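You operate a simulated robot arm through the tools that you are given. There is no shell and no other tool. Be economical: measure what you need, move in short steps, check, and stop when the job is done.

You run a simulated two-armed robot. Do the job below in one go: nothing can be reset, and whatever is moved stays where it is left.

Task
Pick up the corner board from the left cross belt with one hand, pass it to the other hand and put it on the left black belt.

Only the result counts: the job must be done as asked and must still hold three seconds after the hand-in. Knocking over, shifting, dropping, spilling or breaking anything else fails it.

Robot
Two 7-joint arms with two-finger parallel grippers on one trunk, on a base that drives. Base frame: it is fixed to the floor where the robot stands at the start and does not move with it; the origin is under the middle of the robot, x ahead of it, y to its left, z up; the surface under the hand at the start is at about z = 850. Lengths are in mm, angles in rad, forces in N, time in s.
The left shoulder is at the start at [50, 187, 1160], the right one opposite. With the tool pointing down near the work surface each hand reaches from about 100 to 660 mm from the robot's upright axis, wherever it stands, measured 20 degrees to its own side. Places, roughly: left black belt [4100, -1100, 900]. Payload 3.43 kg a hand.
The TCP of each hand is the grasp point between the finger pads, 30 mm short of the fingertips. In the tool frame z runs along the fingers and y along their closing line. The gripper opens to 94 mm. The fingers are 28 mm wide and 10 mm thick; the gripper's body (50 by 96 mm) begins 55 mm behind the TCP.
Orientation is told as [roll, pitch, yaw] about the base's x, y, z axes, in that order, counted from this pose: with the fingers straight down and closing along the base's y, the tool's x points along the base's -x, its y along +y and its z along -z.

Tools
- The arms move only by the tool servo_tool. It takes "left_commands", "right_commands" or both (then of equal length, played together; a hand with none holds still); each is a list of rows, each a list of 7 numbers: the shift along the base's x, y, z in mm, then the turn, a rotation vector about the base's x, y, z in rad, then the gripper command, from -1 (shut) to 1 (fully open), values between in proportion. In form: [[tx, ty, tz, rx, ry, rz, jaw], ...]. A call has 1 to 8 rows; each row shifts and turns the commanded pose from where the row before left it. Rows are played at 5 a second. More than 50 mm and 0.15 rad between two rows, or a gripper value outside its range, and nothing of the call is played. Where a pose cannot be reached the arm comes as near as it can. A force on the tool above 40 N (or 10 N above the force at the start of the call, whichever is more), or a blocked arm, ends the call early, and 0.2 s more pass. The fingers move at their own pace (about 153 mm/s each) and stop on an object; they squeeze with about 21 N. The grip force told is the motor's: it shows also when the fingers shut on nothing. Time passes only in rows, and 0.2 s behind the last, so rows that do not move let the fingers close. The reply holds the time, the measured pose of the TCP, the force on the tool along the base axes, the opening and the grip force, in the units named above and with some noise, with the torque about the TCP (base axes, N m) and any sound that the robot's microphone picked up, and new pictures: "views" is both (left out), scene, wrist or none (wrist: the cameras of the hands that moved).
- Cameras (640 x 400 px; columns grow to the right, rows downward): "scene" is now at [148.9, -13.3, 1332.1]; the picture's right is [-0.16, -0.99, 0.00], its down [-0.46, 0.07, -0.88] and it looks along [0.87, -0.14, -0.47] (base axes); focal length 255 px, centre (320, 200). "left" rides on the left gripper at [76, -14, -102] in its tool frame; the picture's right is [0.18, 0.98, 0.00], its down [-0.75, 0.14, -0.64] and it looks along [-0.63, 0.12, 0.77] (tool axes); focal length 243 px, centre (320, 200). "right" rides on the right gripper at [76, 14, -102] in its tool frame; the picture's right is [-0.18, 0.98, 0.00], its down [-0.75, -0.14, -0.64] and it looks along [-0.63, -0.12, 0.77] (tool axes); focal length 243 px, centre (320, 200). There is no depth. A picture from a camera that has moved, and an enlarged one, comes with that camera's place and axes in the base frame and with its lens.
- raise_lower(by): slides the trunk up (or, below 0, down) by that many mm; the arms and the scene camera ride with it, the base frame stays. It gives what a move gives, with no picture.
- base_move(legs): drives the robot by 1 to 6 legs, each [ahead, left, turn to the left] in mm, mm and rad, along the robot's own axes; the way and the turn of a leg run together, so that a leg with both is an arc; at most 1500 mm and 3.142 rad a leg. The arms and the cameras ride along, it lands a little off, and it stops where it bumps. It gives what a move gives, and a new picture of the scene camera.
- pan_tilt(pan, tilt): turns the head with the scene camera to pan (to the left, within 1.396 rad either way) and tilt (down, from -0.506 to 1.204), counted from straight ahead of the robot. It gives what a move gives, and a new picture of the scene camera.
- close_up(camera, box): a new picture of the part [left, top, right, bottom] of that camera's present view, enlarged. The clock stands still meanwhile.
- job_done(): hands the job in; it is judged then, once.

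Go step by step. Nothing tells you exact positions but the pictures and the camera data: compare them with the known pose of the tool, close in by small moves and look again before you grip or let go. The budget is 120 turns and 260 pictures, counting those below and the enlarged ones. Unless the task says otherwise, let go and move clear before handing in, and close with one line.

The tools are called as name(argument=value, ...) on one line, values as JSON. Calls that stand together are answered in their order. servo_tool: Moves the arms, as the interface text tells. Its arguments: {"type":"object","properties":{"left_commands":{"type":"array","items":{"type":"array","items":{"type":"number"}}},"right_commands":{"type":"array","items":{"type":"array","items":{"type":"number"}}},"views":{"type":"string","enum":["both","scene","wrist","none"]}},"required":[]} The other tools are called the same way: raise_lower (by) slides the trunk up or down; base_move (legs) drives the base; pan_tilt (pan, tilt) turns the head that bears the scene camera; close_up (camera, box) takes an enlarged picture of a part of a camera's view; job_done () hands the job in.

At the start:

```text
t: 0.0
left_tool_pos: [396.0, 84.9, 1158.6]
left_orientation: [0.0, 0.0, 0.0]
left_wrist_force: [0.7, 0.2, -0.9]
left_moment: [-0.02, -0.02, 0.01]
left_grip_width: 94.1
left_gripper_force: 0.0
right_tool_pos: [442.0, -371.5, 1194.5]
right_orientation: [0.001, 0.001, -0.002]
right_wrist_force: [-0.4, -0.3, 0.5]
right_moment: [0.0, 0.01, 0.01]
right_grip_width: 94.1
right_gripper_force: 0.0
trunk travel left (down, up): [-375.0, 57.0]
robot x, y, heading: [5.1, 0.4, -0.0]
head pan, tilt: [-0.157, 0.489]
```

scene: 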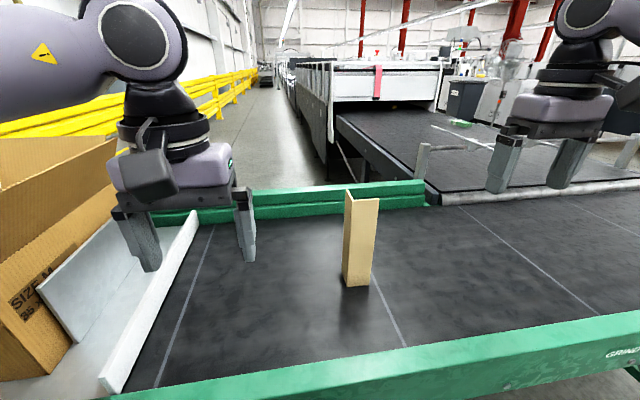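
right: 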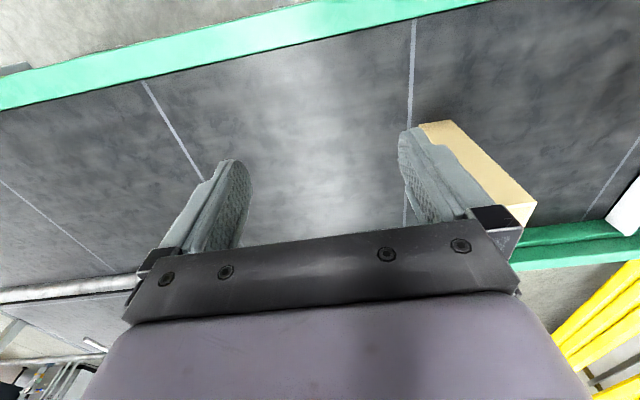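
left: 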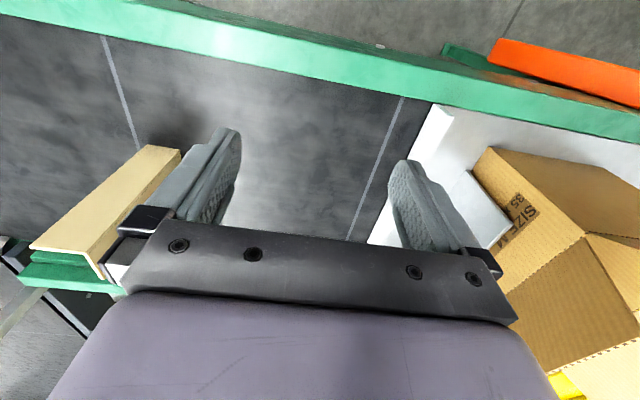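

The corner board stands upright on the cross belt at about [590, -175], roughly 240 mm tall. I'll enlarge it and the area beyond before I plan the drive.

close_up(camera="scene", box=[300, 170, 420, 310])

close_up(camera="scene", box=[240, 0, 640, 220])

pan_tilt(pan=-0.9, tilt=0.3)

pan_tilt(pan=0.9, tilt=0.4)

```text
2.86 times, centred on (360, 240) of scene
camera zoom: at [148.9, -13.3, 1332.1], right [-0.16, -0.99, 0.0], down [-0.46, 0.07, -0.88], along [0.87, -0.14, -0.47], focal length 728 px, centre (206, 86)
```

zoom: 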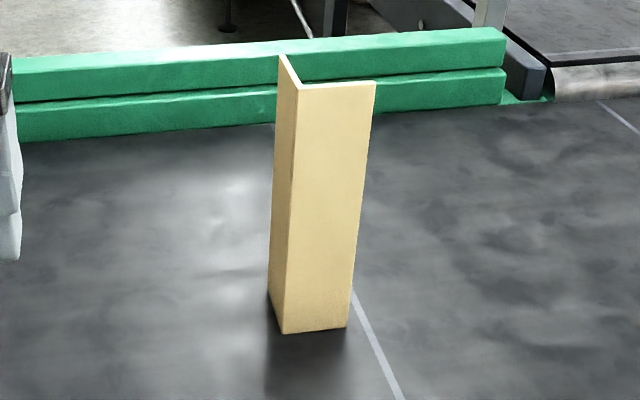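

```text
1.60 times, centred on (440, 110) of scene
camera zoom: at [148.9, -13.3, 1332.1], right [-0.16, -0.99, 0.0], down [-0.46, 0.07, -0.88], along [0.87, -0.14, -0.47], focal length 408 px, centre (128, 344)
```

zoom: 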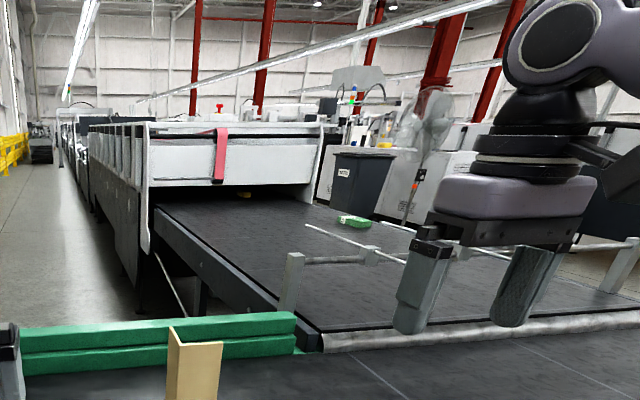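

```text
t: 1.1
left_tool_pos: [395.0, 82.3, 1158.2]
left_orientation: [0.0, -0.001, 0.001]
left_wrist_force: [-0.1, -0.5, 0.0]
left_moment: [-0.02, -0.01, 0.01]
left_grip_width: 94.1
left_gripper_force: 0.2
right_tool_pos: [442.6, -372.2, 1195.3]
right_orientation: [0.001, -0.001, -0.001]
right_wrist_force: [0.0, -0.4, 0.9]
right_moment: [-0.01, 0.0, 0.0]
right_grip_width: 94.0
right_gripper_force: 0.0
trunk travel left (down, up): [-375.0, 57.0]
robot x, y, heading: [3.0, 0.3, -0.005]
head pan, tilt: [-0.901, 0.3]
camera scene: at [116.9, -72.1, 1349.5], right [-0.78, -0.62, 0.0], down [-0.18, 0.23, -0.96], along [0.59, -0.75, -0.3], focal length 255 px, centre (320, 200)
```

scene: 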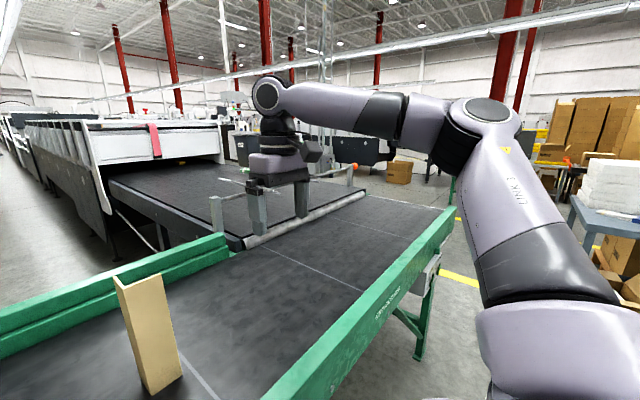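

```text
t: 2.9
left_tool_pos: [393.6, 83.2, 1157.5]
left_orientation: [0.0, 0.0, 0.001]
left_wrist_force: [0.5, 0.3, -0.4]
left_moment: [0.02, -0.01, 0.01]
left_grip_width: 94.1
left_gripper_force: 0.0
right_tool_pos: [443.3, -372.3, 1195.0]
right_orientation: [-0.002, -0.001, -0.003]
right_wrist_force: [-0.9, 0.0, 0.0]
right_moment: [-0.01, -0.01, 0.01]
right_grip_width: 93.9
right_gripper_force: 0.1
trunk travel left (down, up): [-375.0, 57.0]
robot x, y, heading: [1.0, 1.0, 0.002]
head pan, tilt: [0.901, 0.4]
camera scene: at [116.4, 73.6, 1340.3], right [0.78, -0.62, 0.0], down [-0.24, -0.3, -0.92], along [0.57, 0.72, -0.39], focal length 255 px, centre (320, 200)
```

scene: 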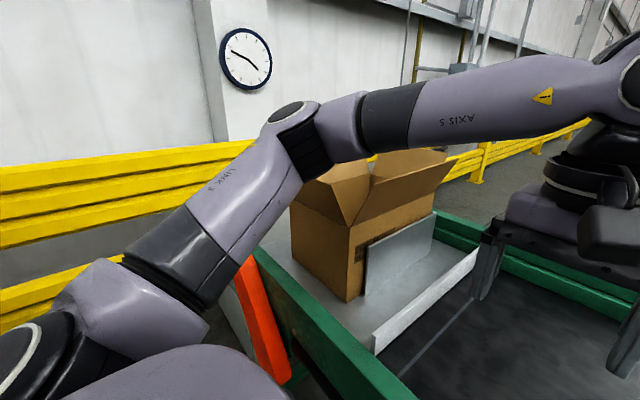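

The board is an L-section with its corner near [586, -152]. One flange runs +x and the other -y, and it is about 55 mm wide and 240 mm tall. The black belt starts just past the cross belt (x of about 900, y -590 to -1560).

My plan is to pick with the left hand, roll the board level, take it with the right hand from above, then drive round the right end of the cross belt. First I shift the robot right so the left arm can reach.

base_move(legs=[[0, -330, 0]])

pan_tilt(pan=0.2, tilt=0.5)

```text
t: 6.3
left_tool_pos: [394.3, -247.0, 1158.9]
left_orientation: [0.001, -0.001, -0.005]
left_wrist_force: [-0.4, 0.4, 0.9]
left_moment: [-0.01, -0.01, 0.02]
left_grip_width: 93.7
left_gripper_force: 0.1
right_tool_pos: [438.8, -702.8, 1194.5]
right_orientation: [0.0, 0.0, -0.01]
right_wrist_force: [-1.1, 0.1, 0.4]
right_moment: [0.01, 0.01, -0.01]
right_grip_width: 93.9
right_gripper_force: 0.1
trunk travel left (down, up): [-375.0, 57.0]
robot x, y, heading: [0.2, -328.4, -0.01]
head pan, tilt: [0.901, 0.4]
camera scene: at [115.7, -255.2, 1340.3], right [0.78, -0.63, 0.0], down [-0.24, -0.3, -0.92], along [0.58, 0.72, -0.39], focal length 255 px, centre (320, 200)
```

scene: 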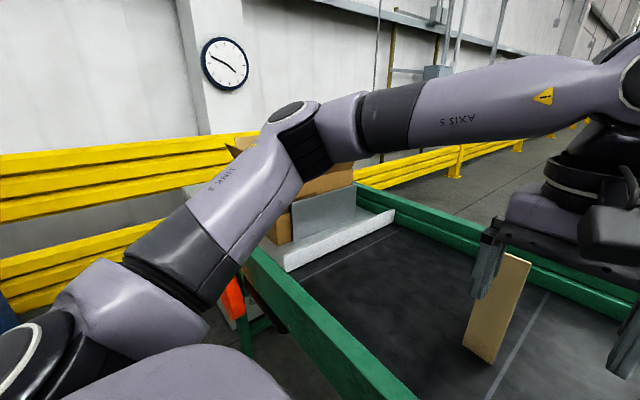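

```text
t: 7.4
left_tool_pos: [393.8, -247.2, 1158.5]
left_orientation: [-0.001, 0.0, -0.007]
left_wrist_force: [0.0, -0.6, 0.3]
left_moment: [-0.01, -0.02, 0.02]
left_grip_width: 93.9
left_gripper_force: 0.1
right_tool_pos: [439.7, -702.2, 1194.6]
right_orientation: [-0.002, 0.001, -0.008]
right_wrist_force: [0.6, -0.4, -0.8]
right_moment: [0.03, 0.01, 0.01]
right_grip_width: 94.3
right_gripper_force: 0.0
trunk travel left (down, up): [-375.0, 57.0]
robot x, y, heading: [-4.0, -327.4, -0.006]
head pan, tilt: [0.201, 0.499]
camera scene: at [146.9, -309.6, 1331.1], right [0.19, -0.98, 0.0], down [-0.47, -0.09, -0.88], along [0.86, 0.17, -0.48], focal length 255 px, centre (320, 200)
```

scene: 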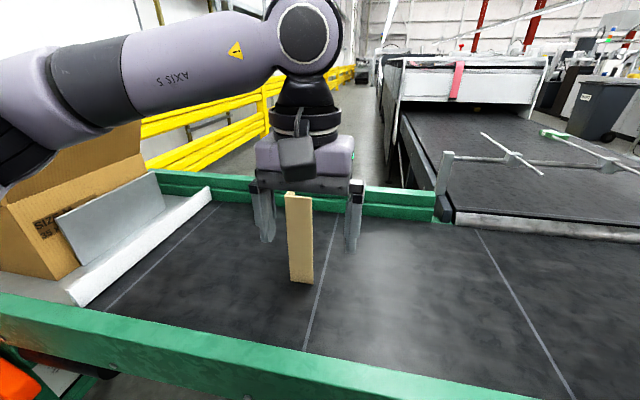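

I'll check the board's position again from this new viewpoint.

close_up(camera="scene", box=[240, 170, 370, 300])

close_up(camera="left", box=[0, 0, 640, 400])

```text
3.08 times, centred on (305, 235) of scene
camera zoom: at [146.9, -309.6, 1331.1], right [0.19, -0.98, 0.0], down [-0.47, -0.09, -0.88], along [0.86, 0.17, -0.48], focal length 784 px, centre (366, 92)
```

zoom: 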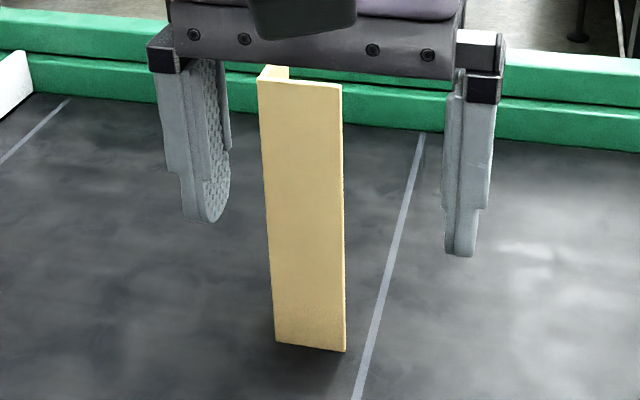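

```text
1.00 times, centred on (320, 200) of left (not enlarged: the box is as wide or as high as the picture)
camera zoom: at [319.5, -261.2, 1261.9], right [-0.18, 0.98, 0.0], down [0.75, 0.14, 0.64], along [0.63, 0.11, -0.77], focal length 243 px, centre (320, 200)
```

zoom: 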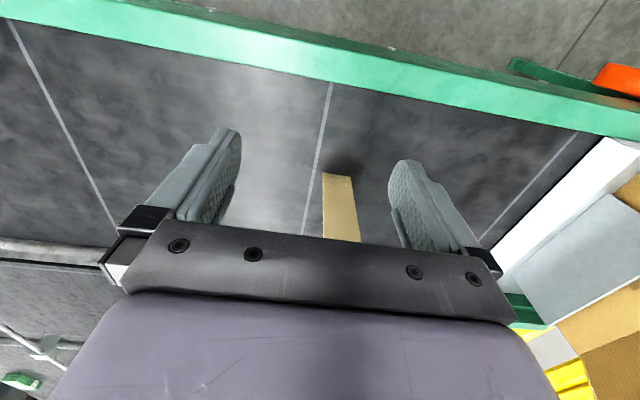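

Both views agree: the corner is at about [584, -150] and the x-running flange lies at y of about -153, x 584 to 640. I'll move the left hand above that flange.

servo_tool(left_commands=[[44, 19, 0, 0, 0, 0, 1], [44, 19, 0, 0, 0, 0, 1], [44, 19, 0, 0, 0, 0, 1], [44, 19, 0, 0, 0, 0, 1], [44, 18, 0, 0, 0, 0.006, 1], [0, 0, 0, 0, 0, 0, 1]])

close_up(camera="scene", box=[240, 130, 400, 300])

```text
t: 8.8
left_tool_pos: [603.2, -152.6, 1153.6]
left_orientation: [0.002, 0.001, 0.001]
left_wrist_force: [-0.4, -0.1, -0.1]
left_moment: [0.0, -0.03, 0.05]
left_grip_width: 94.0
left_gripper_force: 0.1
left hand out of reach, approached as far as the arm can: row 5
right_tool_pos: [437.7, -701.9, 1195.0]
right_orientation: [0.0, 0.001, -0.006]
right_wrist_force: [-0.3, -0.4, -0.2]
right_moment: [0.03, -0.03, -0.02]
right_grip_width: 94.4
right_gripper_force: 0.1
trunk travel left (down, up): [-375.0, 57.0]
robot x, y, heading: [0.3, -322.0, -0.009]
head pan, tilt: [0.201, 0.499]
camera scene: at [146.7, -309.6, 1331.2], right [0.19, -0.98, 0.0], down [-0.47, -0.09, -0.88], along [0.86, 0.17, -0.48], focal length 255 px, centre (320, 200)
camera left: at [527.9, -168.0, 1256.0], right [-0.18, 0.98, 0.0], down [0.75, 0.14, 0.64], along [0.63, 0.12, -0.77], focal length 243 px, centre (320, 200)
```

scene: 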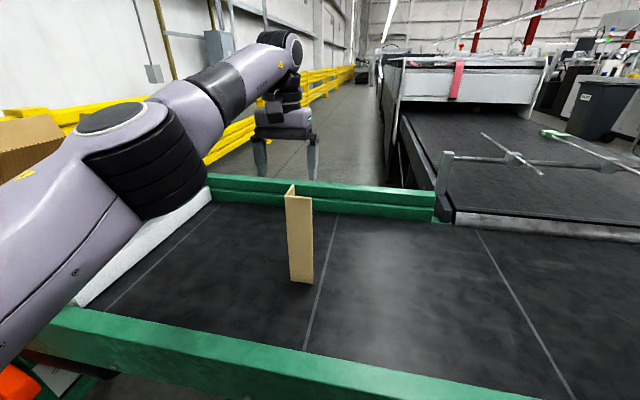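
left: 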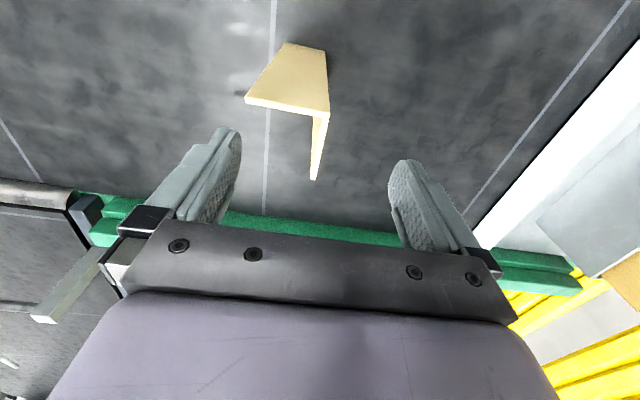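

```text
2.35 times, centred on (320, 215) of scene
camera zoom: at [146.7, -309.6, 1331.2], right [0.19, -0.98, 0.0], down [-0.47, -0.09, -0.88], along [0.86, 0.17, -0.48], focal length 600 px, centre (320, 165)
```

zoom: 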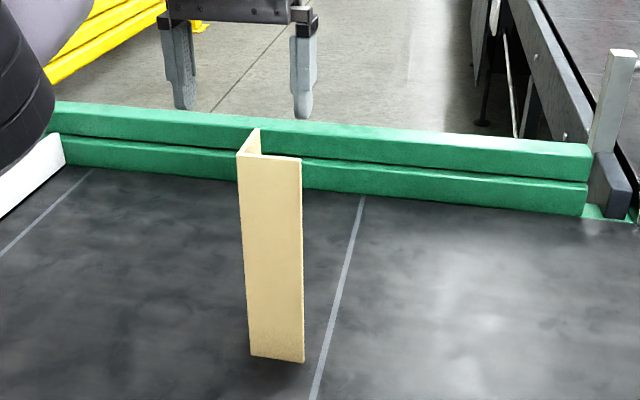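

The hand is aligned in y but stopped short in x at 603; I need about 615. I'll drive 60 mm ahead, which stays clear above the board.

base_move(legs=[[60, 0, 0]])

```text
t: 9.8
left_tool_pos: [664.3, -154.5, 1153.2]
left_orientation: [-0.002, 0.0, 0.001]
left_wrist_force: [0.6, -0.3, -0.8]
left_moment: [-0.04, 0.04, 0.01]
left_grip_width: 94.0
left_gripper_force: 0.0
right_tool_pos: [500.2, -702.7, 1194.5]
right_orientation: [-0.001, 0.0, -0.008]
right_wrist_force: [-0.6, -0.4, -0.1]
right_moment: [-0.03, 0.03, 0.05]
right_grip_width: 94.2
right_gripper_force: 0.1
trunk travel left (down, up): [-375.0, 57.0]
robot x, y, heading: [61.3, -326.8, -0.005]
head pan, tilt: [0.201, 0.499]
camera scene: at [207.7, -310.1, 1331.0], right [0.19, -0.98, 0.0], down [-0.47, -0.09, -0.88], along [0.86, 0.17, -0.48], focal length 255 px, centre (320, 200)
```

scene: 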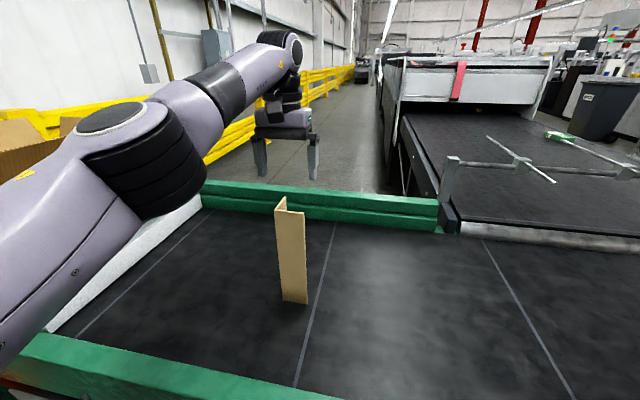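

Now I bring the hand back over the flange and check before descending.

servo_tool(left_commands=[[-24, 1, 0, 0, 0, 0, 1], [-24, 1, 0, 0, 0, 0, 1], [0, 0, 0, 0, 0, 0, 1]], views="wrist")

```text
t: 10.6
left_tool_pos: [613.8, -151.7, 1150.0]
left_orientation: [0.002, 0.0, 0.003]
left_wrist_force: [-0.3, -0.2, -0.5]
left_moment: [0.03, -0.01, 0.02]
left_grip_width: 94.0
left_gripper_force: 0.1
right_tool_pos: [497.3, -703.0, 1195.0]
right_orientation: [0.0, 0.001, -0.005]
right_wrist_force: [1.1, 0.7, 0.2]
right_moment: [-0.06, -0.04, 0.02]
right_grip_width: 94.3
right_gripper_force: 0.1
trunk travel left (down, up): [-375.0, 57.0]
robot x, y, heading: [58.3, -329.6, -0.005]
head pan, tilt: [0.201, 0.499]
camera left: at [538.9, -167.3, 1254.2], right [-0.19, 0.98, 0.0], down [0.75, 0.14, 0.64], along [0.63, 0.12, -0.77], focal length 243 px, centre (320, 200)
```

left: 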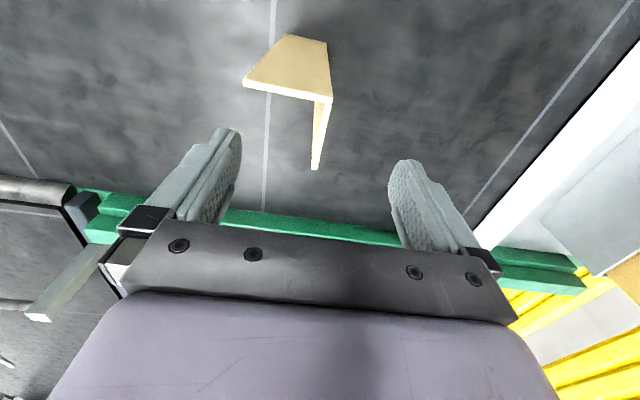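

The flange end is at x of about 642, so I'll descend with the TCP at about x=618, going to z of about 1058.

servo_tool(left_commands=[[4, -1, -20, 0, 0, 0, 1], [0, 0, -24, 0, 0, 0, 1], [0, 0, -24, 0, 0, 0, 1], [0, 0, -24, 0, 0, 0, 1], [0, 0, 0, 0, 0, 0, 1]], views="both")

close_up(camera="scene", box=[220, 130, 360, 320])

```text
t: 11.8
left_tool_pos: [619.1, -155.2, 1059.2]
left_orientation: [0.001, 0.0, 0.003]
left_wrist_force: [-0.3, -0.4, -0.6]
left_moment: [0.01, -0.01, -0.03]
left_grip_width: 94.1
left_gripper_force: 0.0
right_tool_pos: [497.9, -701.6, 1194.9]
right_orientation: [0.001, 0.0, -0.006]
right_wrist_force: [-0.1, 0.1, 0.1]
right_moment: [0.01, 0.03, -0.01]
right_grip_width: 94.0
right_gripper_force: 0.0
trunk travel left (down, up): [-375.0, 57.0]
robot x, y, heading: [56.3, -332.4, -0.003]
head pan, tilt: [0.201, 0.499]
camera scene: at [206.7, -310.1, 1331.1], right [0.19, -0.98, 0.0], down [-0.47, -0.09, -0.88], along [0.86, 0.17, -0.48], focal length 255 px, centre (320, 200)
camera left: at [544.4, -169.5, 1163.2], right [-0.19, 0.98, 0.0], down [0.75, 0.14, 0.64], along [0.63, 0.12, -0.77], focal length 243 px, centre (320, 200)
```

scene: 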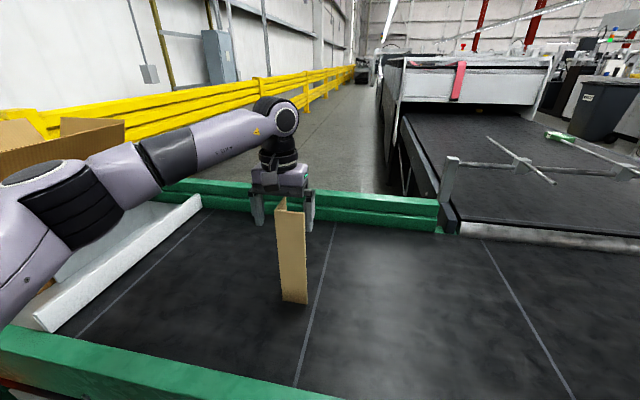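
left: 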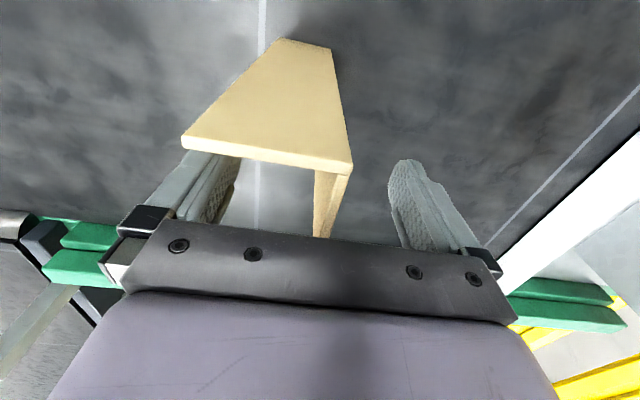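

```text
2.11 times, centred on (290, 225) of scene
camera zoom: at [206.7, -310.1, 1331.1], right [0.19, -0.98, 0.0], down [-0.47, -0.09, -0.88], along [0.86, 0.17, -0.48], focal length 537 px, centre (383, 147)
```

zoom: 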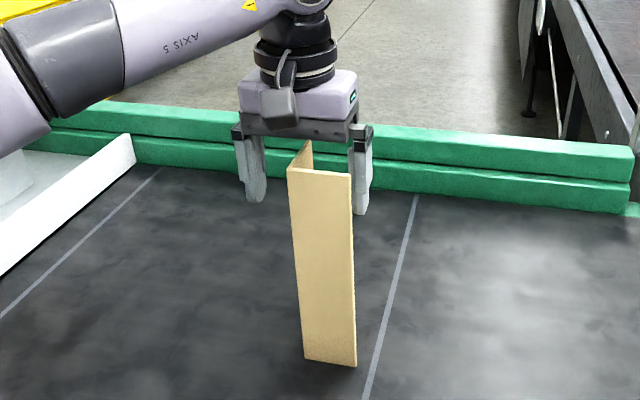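

The fingers straddle the x-running flange, so I close the left gripper.

servo_tool(left_commands=[[0, 0, 0, 0, 0, 0, 0.3], [0, 0, 0, 0, 0, 0, -1], [0, 0, 0, 0, 0, 0, -1], [0, 0, 0, 0, 0, 0, -1], [0, 0, 0, 0, 0, 0, -1]], views="both")

```text
t: 13.0
left_tool_pos: [620.1, -154.9, 1058.8]
left_orientation: [0.0, 0.001, 0.001]
left_wrist_force: [-0.5, 0.1, 0.5]
left_moment: [0.0, -0.03, 0.02]
left_grip_width: 9.0
left_gripper_force: 21.1
right_tool_pos: [498.3, -703.7, 1195.5]
right_orientation: [0.0, 0.0, -0.005]
right_wrist_force: [0.7, -0.1, 0.0]
right_moment: [0.02, -0.04, 0.01]
right_grip_width: 94.0
right_gripper_force: 0.0
trunk travel left (down, up): [-375.0, 57.0]
robot x, y, heading: [61.9, -328.4, -0.007]
head pan, tilt: [0.201, 0.499]
camera scene: at [206.8, -310.0, 1331.1], right [0.19, -0.98, 0.0], down [-0.47, -0.09, -0.88], along [0.86, 0.17, -0.48], focal length 255 px, centre (320, 200)
camera left: at [544.5, -169.5, 1163.3], right [-0.19, 0.98, 0.0], down [0.75, 0.14, 0.64], along [0.63, 0.12, -0.77], focal length 243 px, centre (320, 200)
```

scene: 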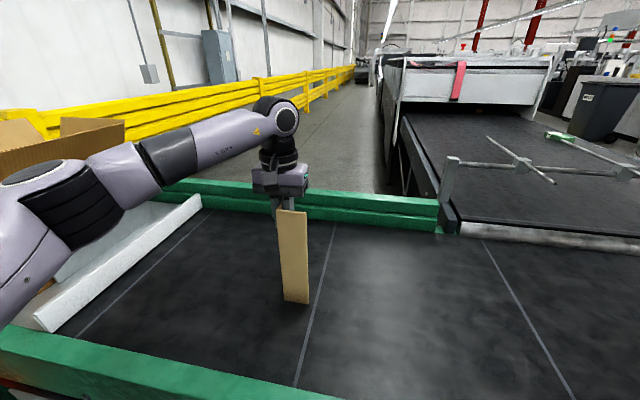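
left: 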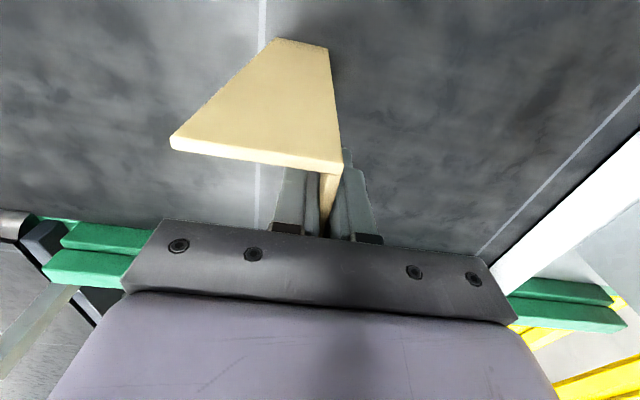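

Gripped, with a flange thickness of 9 mm. Now I lift and draw back.

servo_tool(left_commands=[[0, 0, 20, 0, 0, 0, -1], [0, 0, 25, 0, 0, 0, -1], [-20, 0, 25, 0, 0, 0, -1], [-25, 5, 20, 0, 0, 0, -1], [-25, 5, 15, 0, 0, 0, -1], [-25, 5, 15, 0, 0, 0, -1], [-25, 5, 10, 0, 0, 0, -1], [0, 0, 0, 0, 0, 0, -1]], views="scene")

servo_tool(left_commands=[[0, 0, 0, -0.143, 0, 0, -1], [0, 0, 0, -0.143, 0, 0, -1], [0, 0, 0, -0.143, 0, 0, -1], [0, 0, 0, -0.143, 0, 0, -1], [0, 0, 0, -0.143, 0, 0, -1], [0, 0, 0, 0, 0, 0, -1]], views="both")

```text
t: 14.8
left_tool_pos: [497.6, -133.0, 1189.9]
left_orientation: [0.0, 0.0, 0.0]
left_wrist_force: [0.2, -0.1, -0.2]
left_moment: [-0.03, 0.0, -0.01]
left_grip_width: 9.0
left_gripper_force: 20.7
right_tool_pos: [497.6, -701.9, 1195.1]
right_orientation: [0.0, 0.0, -0.006]
right_wrist_force: [1.0, -0.1, -0.3]
right_moment: [0.01, -0.02, -0.01]
right_grip_width: 94.2
right_gripper_force: 0.0
trunk travel left (down, up): [-375.0, 57.0]
robot x, y, heading: [56.7, -328.8, -0.006]
head pan, tilt: [0.201, 0.499]
camera scene: at [207.1, -310.1, 1331.1], right [0.19, -0.98, 0.0], down [-0.47, -0.09, -0.88], along [0.86, 0.17, -0.48], focal length 255 px, centre (320, 200)
```

scene: 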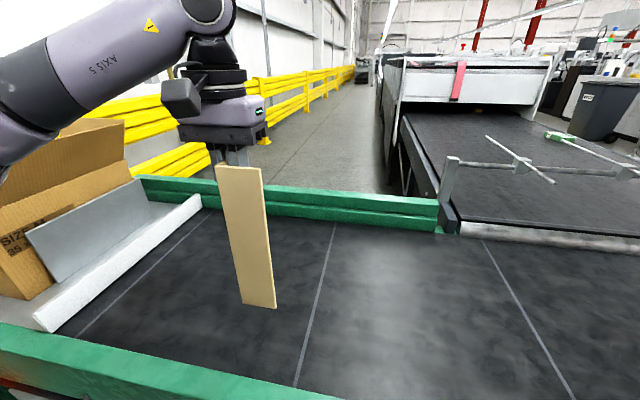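

```text
t: 16.2
left_tool_pos: [498.8, -132.9, 1190.0]
left_orientation: [-0.718, -0.002, 0.0]
left_wrist_force: [0.4, 0.1, -0.3]
left_moment: [0.09, -0.01, 0.03]
left_grip_width: 8.9
left_gripper_force: 21.0
right_tool_pos: [497.6, -702.0, 1193.4]
right_orientation: [0.0, 0.001, -0.007]
right_wrist_force: [-0.6, -0.1, -0.8]
right_moment: [-0.01, -0.01, 0.01]
right_grip_width: 94.1
right_gripper_force: 0.0
trunk travel left (down, up): [-375.0, 57.0]
robot x, y, heading: [59.0, -326.1, -0.01]
head pan, tilt: [0.201, 0.499]
camera scene: at [206.8, -310.2, 1331.1], right [0.19, -0.98, 0.0], down [-0.47, -0.09, -0.88], along [0.86, 0.17, -0.48], focal length 255 px, centre (320, 200)
camera left: at [423.9, -77.5, 1277.7], right [-0.19, 0.74, -0.65], down [0.75, 0.53, 0.39], along [0.63, -0.41, -0.66], focal length 243 px, centre (320, 200)
```

scene: 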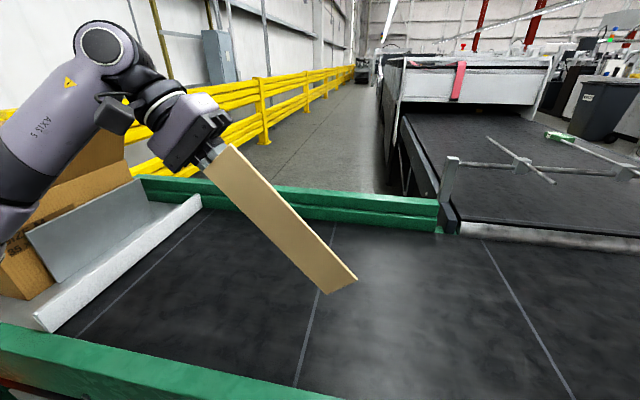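
left: 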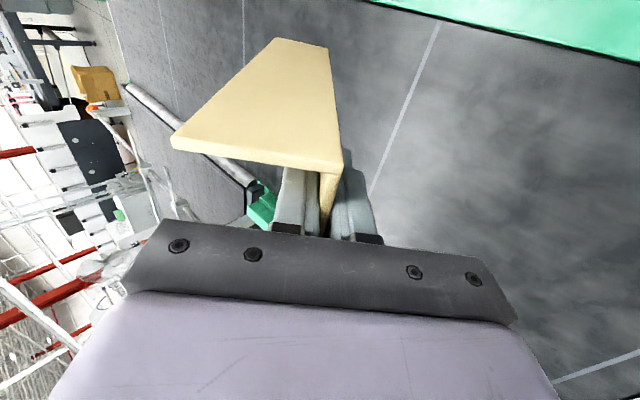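

The roll is going well. I'll finish it while turning the right hand +90° in yaw so its fingers close along x.

servo_tool(left_commands=[[0, 0, 0, -0.143, 0, 0, -1], [0, 0, 0, -0.143, 0, 0, -1], [0, 0, 0, -0.143, 0, 0, -1], [0, 0, 0, -0.143, 0, 0, -1], [0, 0, 0, -0.143, 0, 0, -1], [0, 0, 0, -0.138, 0, 0, -1], [0, 0, 0, 0, 0, 0, -1]], right_commands=[[0, 0, 10, 0, 0, 0.143, 1], [0, 0, 10, 0, 0, 0.143, 1], [0, 0, 10, 0, 0, 0.143, 1], [0, 0, 10, 0, 0, 0.143, 1], [0, 0, 10, 0, 0, 0.143, 1], [0, 0, 10, 0, 0, 0.143, 1], [0, 0, 10, 0, 0, 0.143, 1]], views="scene")

servo_tool(right_commands=[[0, 0, 0, 0, 0, 0.143, 1], [0, 0, 0, 0, 0, 0.143, 1], [0, 0, 0, 0, 0, 0.143, 1], [0, 0, 0, 0, 0, 0.143, 1], [0, 0, 0, 0, 0, 0, 1]], views="both")

```text
t: 17.8
left_tool_pos: [500.0, -133.5, 1190.8]
left_orientation: [-1.571, -0.001, 0.002]
left_wrist_force: [0.1, -0.5, -1.5]
left_moment: [0.08, 0.0, 0.01]
left_grip_width: 8.7
left_gripper_force: 20.9
right_tool_pos: [497.3, -702.8, 1266.5]
right_orientation: [-0.001, 0.002, 0.997]
right_wrist_force: [-0.2, 1.1, 0.5]
right_moment: [0.0, -0.02, -0.01]
right_grip_width: 94.1
right_gripper_force: 0.0
trunk travel left (down, up): [-375.0, 57.0]
robot x, y, heading: [61.9, -328.2, -0.006]
head pan, tilt: [0.201, 0.499]
camera scene: at [206.7, -309.9, 1331.1], right [0.19, -0.98, 0.0], down [-0.47, -0.09, -0.88], along [0.86, 0.17, -0.48], focal length 255 px, centre (320, 200)
```

scene: 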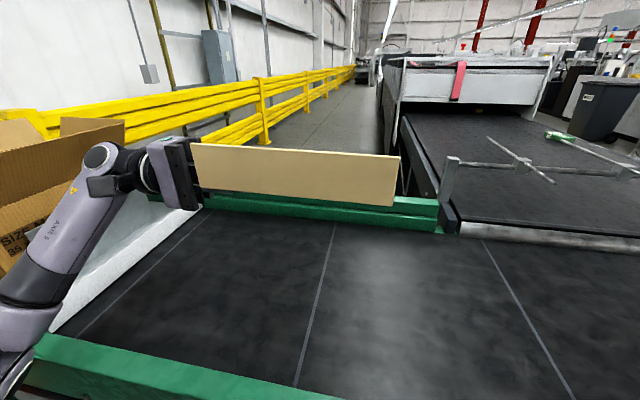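

```text
t: 19.0
left_tool_pos: [499.5, -132.7, 1190.7]
left_orientation: [-1.569, 0.001, 0.001]
left_wrist_force: [-1.1, 0.1, -0.3]
left_moment: [0.07, -0.03, 0.01]
left_grip_width: 8.9
left_gripper_force: 21.1
right_tool_pos: [498.5, -703.1, 1265.1]
right_orientation: [-0.001, -0.001, 1.569]
right_wrist_force: [-0.3, 0.2, -0.3]
right_moment: [0.01, 0.01, 0.0]
right_grip_width: 94.0
right_gripper_force: 0.1
trunk travel left (down, up): [-375.0, 57.0]
robot x, y, heading: [59.1, -327.1, -0.003]
head pan, tilt: [0.201, 0.499]
camera scene: at [206.8, -310.0, 1331.1], right [0.19, -0.98, 0.0], down [-0.47, -0.09, -0.88], along [0.86, 0.17, -0.48], focal length 255 px, centre (320, 200)
camera right: at [484.0, -779.6, 1366.3], right [-0.98, 0.19, 0.0], down [0.14, 0.75, 0.64], along [0.12, 0.63, -0.77], focal length 243 px, centre (320, 200)
```

scene: 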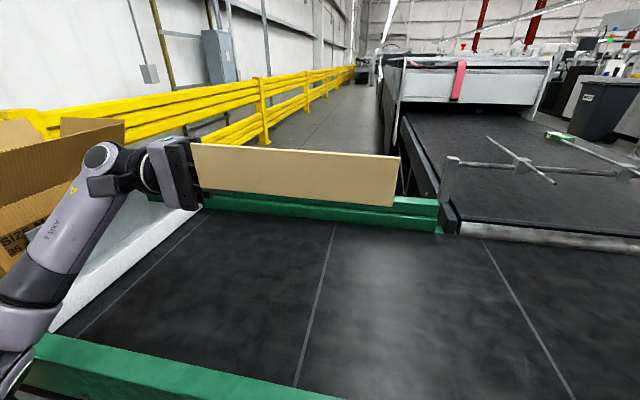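
right: 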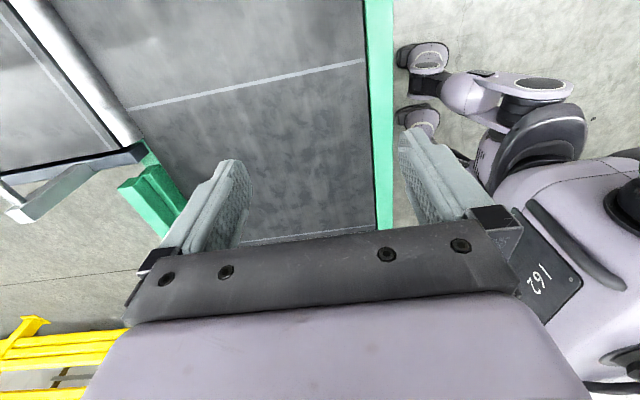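

The board is level with its free flange pointing up at x of about 469. I'll shift the left hand a little right and down, and bring the right hand above the grasp spot at [469, -310].

servo_tool(left_commands=[[0, -10, -8, 0, 0, 0, -1], [0, -10, -8, 0, 0, 0, -1], [0, -10, -8, 0, 0, 0, -1], [0, -10, -8, 0, 0, 0, -1], [0, -10, -8, 0, 0, 0, -1], [0, -10, -10, 0, 0, 0, -1], [0, -10, -10, 0, 0, 0, -1], [0, 0, 0, 0, 0, 0, -1]], right_commands=[[-4, 40, 0, 0, 0, 0, 1], [-4, 40, 0, 0, 0, 0, 1], [-4, 40, 0, 0, 0, 0, 1], [-4, 40, 0, 0, 0, 0, 1], [-4, 40, 0, 0, 0, 0, 1], [-4, 40, 0, 0, 0, 0, 1], [-4, 40, 0, 0, 0, 0, 1], [0, 0, 0, 0, 0, 0, 1]], views="scene")

servo_tool(right_commands=[[0, 38, 0, 0, 0, 0, 1], [0, 38, 0, 0, 0, 0, 1], [0, 37, 0, 0, 0, 0, 1], [0, 0, 0, 0, 0, 0, 1]], views="both")

```text
t: 20.8
left_tool_pos: [496.6, -203.8, 1132.0]
left_orientation: [-1.569, 0.001, 0.0]
left_wrist_force: [-0.5, 0.1, -0.7]
left_moment: [0.05, 0.0, 0.0]
left_grip_width: 8.9
left_gripper_force: 21.4
right_tool_pos: [434.1, -492.4, 1242.2]
right_orientation: [0.0, 0.0, 1.565]
right_wrist_force: [-0.4, 0.0, -0.8]
right_moment: [-0.01, 0.02, -0.02]
right_grip_width: 94.1
right_gripper_force: 0.1
right hand out of reach, approached as far as the arm can: row 5, 6, 7
trunk travel left (down, up): [-375.0, 57.0]
robot x, y, heading: [58.5, -328.4, -0.008]
head pan, tilt: [0.201, 0.499]
camera scene: at [207.1, -310.1, 1331.1], right [0.19, -0.98, 0.0], down [-0.47, -0.09, -0.88], along [0.86, 0.17, -0.48], focal length 255 px, centre (320, 200)
```

scene: 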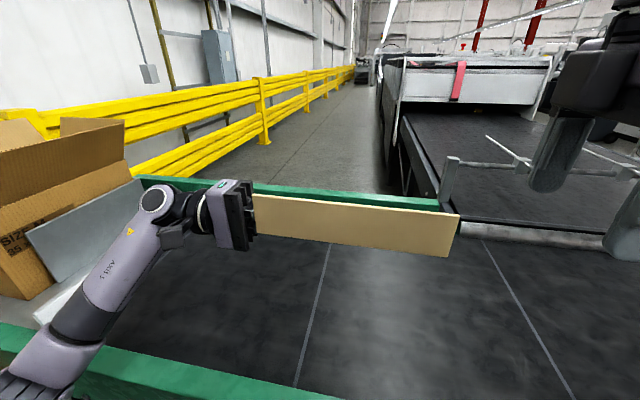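

```text
t: 21.8
left_tool_pos: [498.0, -204.6, 1131.6]
left_orientation: [-1.568, 0.003, 0.0]
left_wrist_force: [0.3, -1.0, -0.7]
left_moment: [0.08, 0.0, -0.02]
left_grip_width: 8.9
left_gripper_force: 20.9
right_tool_pos: [405.6, -478.0, 1224.6]
right_orientation: [0.0, -0.002, 1.565]
right_wrist_force: [0.3, -0.2, 0.4]
right_moment: [-0.01, -0.01, -0.02]
right_grip_width: 93.9
right_gripper_force: 0.0
right hand out of reach, approached as far as the arm can: row 1, 2, 3
trunk travel left (down, up): [-375.0, 57.0]
robot x, y, heading: [61.2, -330.1, -0.006]
head pan, tilt: [0.201, 0.499]
camera scene: at [206.8, -310.0, 1331.1], right [0.19, -0.98, 0.0], down [-0.47, -0.09, -0.88], along [0.86, 0.17, -0.48], focal length 255 px, centre (320, 200)
camera right: at [391.0, -554.1, 1324.9], right [-0.98, 0.19, 0.0], down [0.15, 0.75, 0.64], along [0.12, 0.63, -0.77], focal length 243 px, centre (320, 200)
```

scene: 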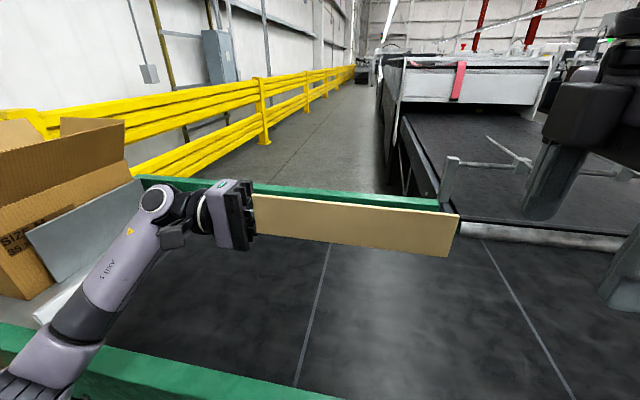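
right: 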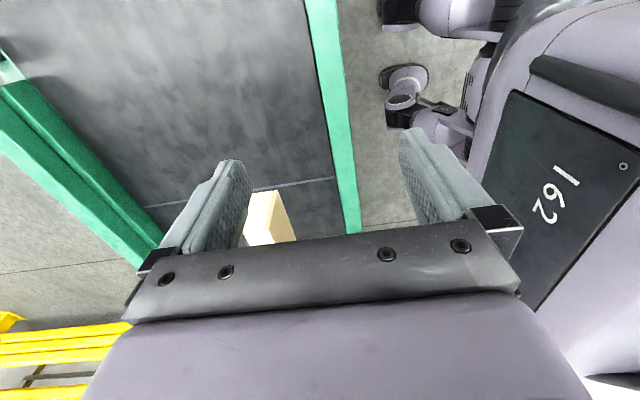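

The right hand runs out of joint range on that side with this yaw. I'll back it off to y of about -560 and bring the board to it by moving the left hand further right instead.

servo_tool(right_commands=[[16, -25, 10, 0, 0, 0, 1], [16, -25, 10, 0, 0, 0, 1], [16, -25, 5, 0, 0, 0, 1], [15, -25, 5, 0, 0, 0, 1], [0, 0, 0, 0, 0, 0, 1]], views="none")

pan_tilt(pan=-0.4, tilt=0.5)

```text
t: 23.0
left_tool_pos: [495.9, -203.7, 1131.1]
left_orientation: [-1.568, 0.003, 0.001]
left_wrist_force: [-0.2, 0.0, -0.8]
left_moment: [0.08, -0.01, 0.0]
left_grip_width: 8.7
left_gripper_force: 21.2
right_tool_pos: [466.2, -575.4, 1253.5]
right_orientation: [0.0, 0.001, 1.565]
right_wrist_force: [-0.4, -0.4, 0.1]
right_moment: [0.0, 0.02, 0.02]
right_grip_width: 93.7
right_gripper_force: 0.1
trunk travel left (down, up): [-375.0, 57.0]
robot x, y, heading: [55.7, -328.9, -0.005]
head pan, tilt: [0.201, 0.499]
```

```text
t: 24.0
left_tool_pos: [497.2, -204.1, 1130.8]
left_orientation: [-1.567, 0.003, 0.001]
left_wrist_force: [0.1, 0.2, -0.8]
left_moment: [0.07, -0.01, 0.01]
left_grip_width: 8.9
left_gripper_force: 21.7
right_tool_pos: [466.4, -576.2, 1252.4]
right_orientation: [0.0, 0.0, 1.566]
right_wrist_force: [0.3, -0.5, 1.1]
right_moment: [0.05, -0.02, 0.0]
right_grip_width: 94.0
right_gripper_force: 0.0
trunk travel left (down, up): [-375.0, 57.0]
robot x, y, heading: [59.0, -326.1, -0.003]
head pan, tilt: [-0.4, 0.499]
camera scene: at [201.2, -363.4, 1331.1], right [-0.39, -0.92, 0.0], down [-0.44, 0.19, -0.88], along [0.81, -0.35, -0.48], focal length 255 px, centre (320, 200)
```

scene: 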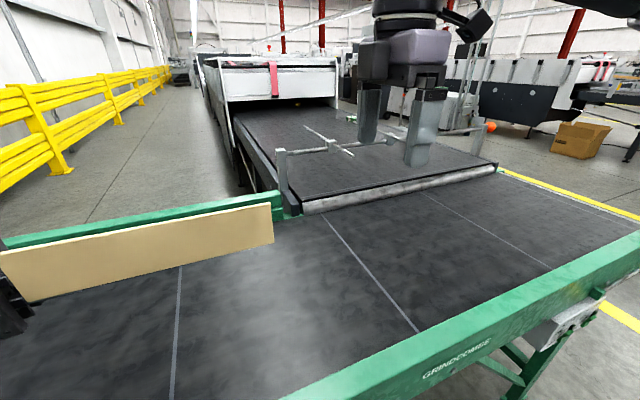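

Now I slide the left hand 220 mm to the right, under the right hand.

servo_tool(left_commands=[[0, -32, 0, 0, 0, 0, -1], [0, -32, 0, 0, 0, 0, -1], [0, -32, 0, 0, 0, 0, -1], [0, -32, 0, 0, 0, 0, -1], [0, -32, 0, 0, 0, 0, -1], [0, -32, 0, 0, 0, 0, -1], [0, -28, 0, 0, 0, 0, -1], [0, 0, 0, 0, 0, 0, -1]], views="scene")

close_up(camera="right", box=[0, 0, 640, 400])

```text
t: 25.8
left_tool_pos: [497.8, -422.6, 1129.8]
left_orientation: [-1.569, 0.001, 0.001]
left_wrist_force: [0.6, 0.2, -0.7]
left_moment: [0.06, -0.01, 0.01]
left_grip_width: 8.8
left_gripper_force: 21.1
right_tool_pos: [466.4, -575.5, 1253.3]
right_orientation: [-0.001, -0.001, 1.567]
right_wrist_force: [0.5, 0.7, 0.7]
right_moment: [0.0, -0.02, -0.01]
right_grip_width: 94.2
right_gripper_force: 0.0
trunk travel left (down, up): [-375.0, 57.0]
robot x, y, heading: [61.2, -330.3, -0.01]
head pan, tilt: [-0.4, 0.499]
camera scene: at [201.1, -363.4, 1331.1], right [-0.39, -0.92, 0.0], down [-0.44, 0.19, -0.88], along [0.81, -0.35, -0.48], focal length 255 px, centre (320, 200)
```

scene: 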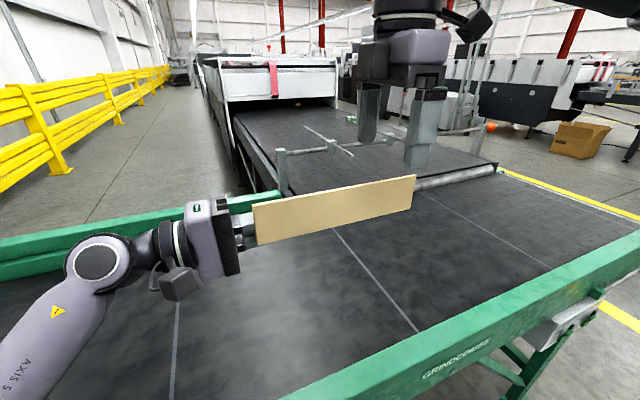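

```text
1.00 times, centred on (320, 200) of right (not enlarged: the box is as wide or as high as the picture)
camera zoom: at [452.3, -651.9, 1354.3], right [-0.98, 0.19, 0.0], down [0.15, 0.75, 0.64], along [0.12, 0.63, -0.77], focal length 243 px, centre (320, 200)
```

zoom: 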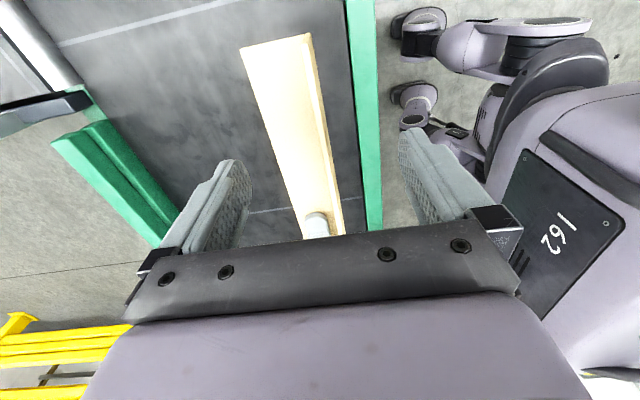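

The board lies at x of about 462-471, centred under the right hand. I descend to z of about 1172 so the fingers straddle the upright flange, clear of the flat one.

servo_tool(right_commands=[[1, 8, -20, 0, 0, 0, 1], [0, 0, -20, 0, 0, 0, 1], [0, 0, -20, 0, 0, 0, 1], [0, 0, -20, 0, 0, 0, 1], [0, 0, 0, 0, 0, 0, 1]], views="both")

close_up(camera="scene", box=[220, 60, 500, 260])

```text
t: 27.0
left_tool_pos: [497.3, -422.2, 1129.6]
left_orientation: [-1.567, 0.0, 0.0]
left_wrist_force: [-0.1, 1.3, -0.6]
left_moment: [0.02, -0.02, -0.02]
left_grip_width: 8.9
left_gripper_force: 21.2
right_tool_pos: [464.8, -565.5, 1175.9]
right_orientation: [-0.002, 0.002, 1.564]
right_wrist_force: [-0.1, -0.1, -0.1]
right_moment: [0.01, -0.01, 0.02]
right_grip_width: 93.8
right_gripper_force: 0.0
trunk travel left (down, up): [-375.0, 57.0]
robot x, y, heading: [60.7, -332.1, -0.01]
head pan, tilt: [-0.4, 0.499]
camera scene: at [201.1, -363.5, 1331.1], right [-0.39, -0.92, 0.0], down [-0.44, 0.19, -0.88], along [0.81, -0.35, -0.48], focal length 255 px, centre (320, 200)
camera right: at [450.9, -641.7, 1276.9], right [-0.98, 0.19, 0.0], down [0.15, 0.75, 0.64], along [0.12, 0.63, -0.77], focal length 243 px, centre (320, 200)
```

scene: 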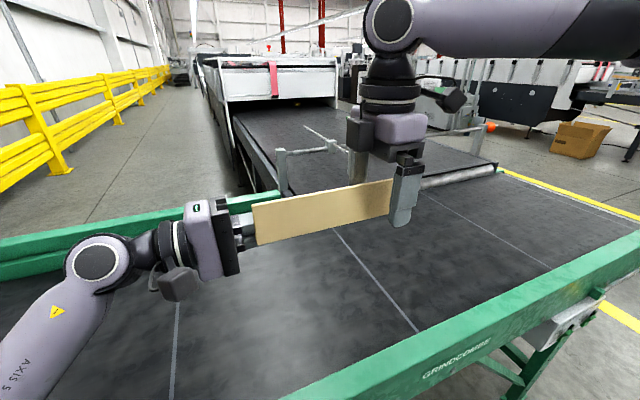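
right: 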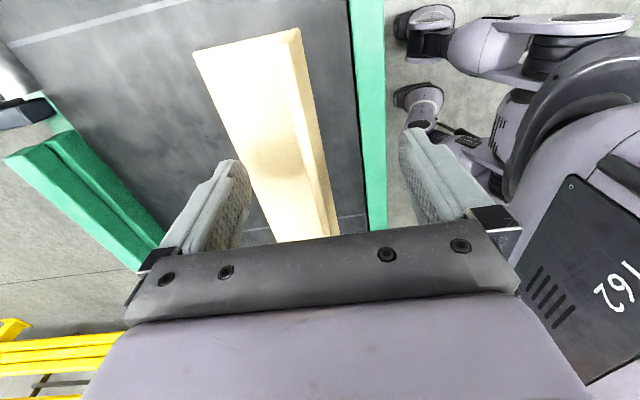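

```text
2.00 times, centred on (360, 160) of scene
camera zoom: at [201.1, -363.5, 1331.1], right [-0.39, -0.92, 0.0], down [-0.44, 0.19, -0.88], along [0.81, -0.35, -0.48], focal length 510 px, centre (240, 280)
```

zoom: 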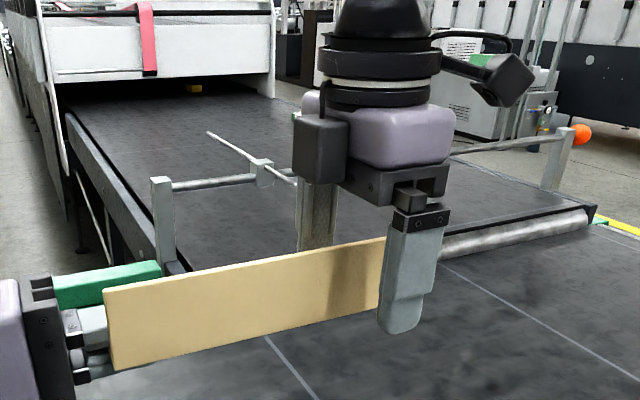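

The geometry is right, so I close the right gripper.

servo_tool(right_commands=[[0, 0, 0, 0, 0, 0, 0.3], [0, 0, 0, 0, 0, 0, -0.5], [0, 0, 0, 0, 0, 0, -1], [0, 0, 0, 0, 0, 0, -1], [0, 0, 0, 0, 0, 0, -1]], views="both")

```text
t: 28.2
left_tool_pos: [499.2, -423.1, 1130.1]
left_orientation: [-1.57, 0.003, 0.0]
left_wrist_force: [-0.4, 0.2, -0.5]
left_moment: [0.1, -0.07, -0.06]
left_grip_width: 8.9
left_gripper_force: 21.1
right_tool_pos: [465.0, -564.7, 1176.8]
right_orientation: [-0.001, -0.001, 1.566]
right_wrist_force: [0.8, 0.4, -0.1]
right_moment: [0.0, 0.0, -0.06]
right_grip_width: 9.0
right_gripper_force: 21.5
trunk travel left (down, up): [-375.0, 57.0]
robot x, y, heading: [62.0, -329.3, -0.01]
head pan, tilt: [-0.4, 0.499]
camera scene: at [201.1, -363.6, 1331.1], right [-0.39, -0.92, 0.0], down [-0.44, 0.19, -0.88], along [0.81, -0.35, -0.48], focal length 255 px, centre (320, 200)
camera right: at [451.0, -641.7, 1277.1], right [-0.98, 0.19, 0.0], down [0.15, 0.75, 0.64], along [0.12, 0.63, -0.77], focal length 243 px, centre (320, 200)
```

scene: 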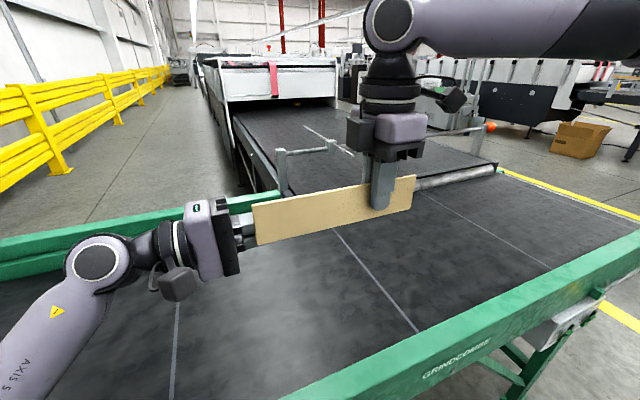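
right: 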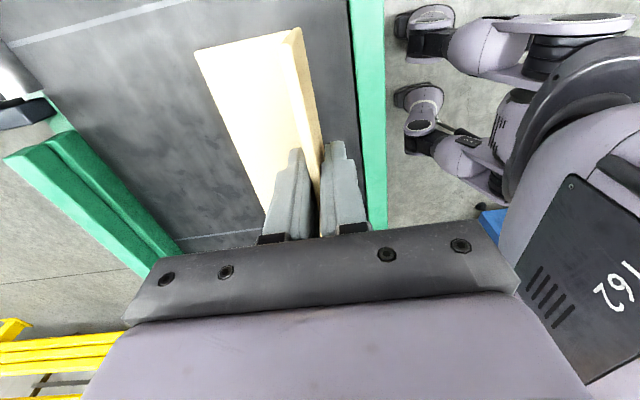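

Both hands hold the board. I open the left hand and withdraw it to the left.

servo_tool(left_commands=[[0, 0, 0, 0, 0, 0, -0.2], [0, 0, 0, 0, 0, 0, 0.2], [0, 0, 0, 0, 0, 0, 0.2], [0, 15, 0, 0, 0, 0, 0.2], [0, 30, 0, 0, 0, 0, 0.2], [0, 40, 0, 0, 0, 0, 0.2], [0, 40, 0, 0, 0, 0, 0.2], [0, 40, 0, 0, 0, 0, 0.2]], views="scene")

```text
t: 30.0
left_tool_pos: [497.9, -256.7, 1132.0]
left_orientation: [-1.569, 0.001, -0.002]
left_wrist_force: [-0.4, 0.6, -0.4]
left_moment: [-0.01, 0.03, -0.01]
left_grip_width: 56.5
left_gripper_force: 0.0
right_tool_pos: [464.8, -565.1, 1176.3]
right_orientation: [0.001, 0.001, 1.565]
right_wrist_force: [0.5, -0.6, 0.3]
right_moment: [-0.06, -0.01, 0.03]
right_grip_width: 8.8
right_gripper_force: 21.1
trunk travel left (down, up): [-375.0, 57.0]
robot x, y, heading: [55.3, -330.1, -0.008]
head pan, tilt: [-0.4, 0.499]
camera scene: at [201.0, -363.1, 1331.2], right [-0.39, -0.92, 0.0], down [-0.44, 0.19, -0.88], along [0.81, -0.35, -0.48], focal length 255 px, centre (320, 200)
```

scene: 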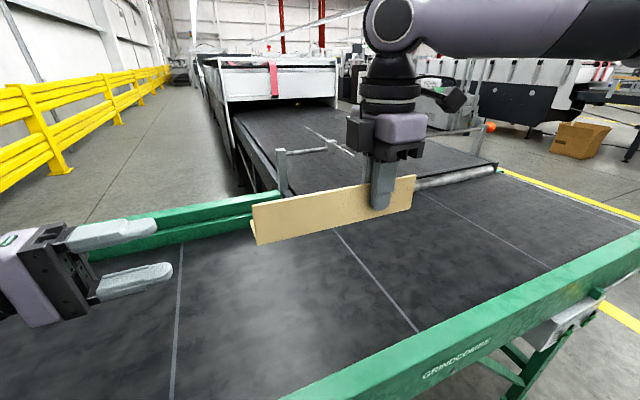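

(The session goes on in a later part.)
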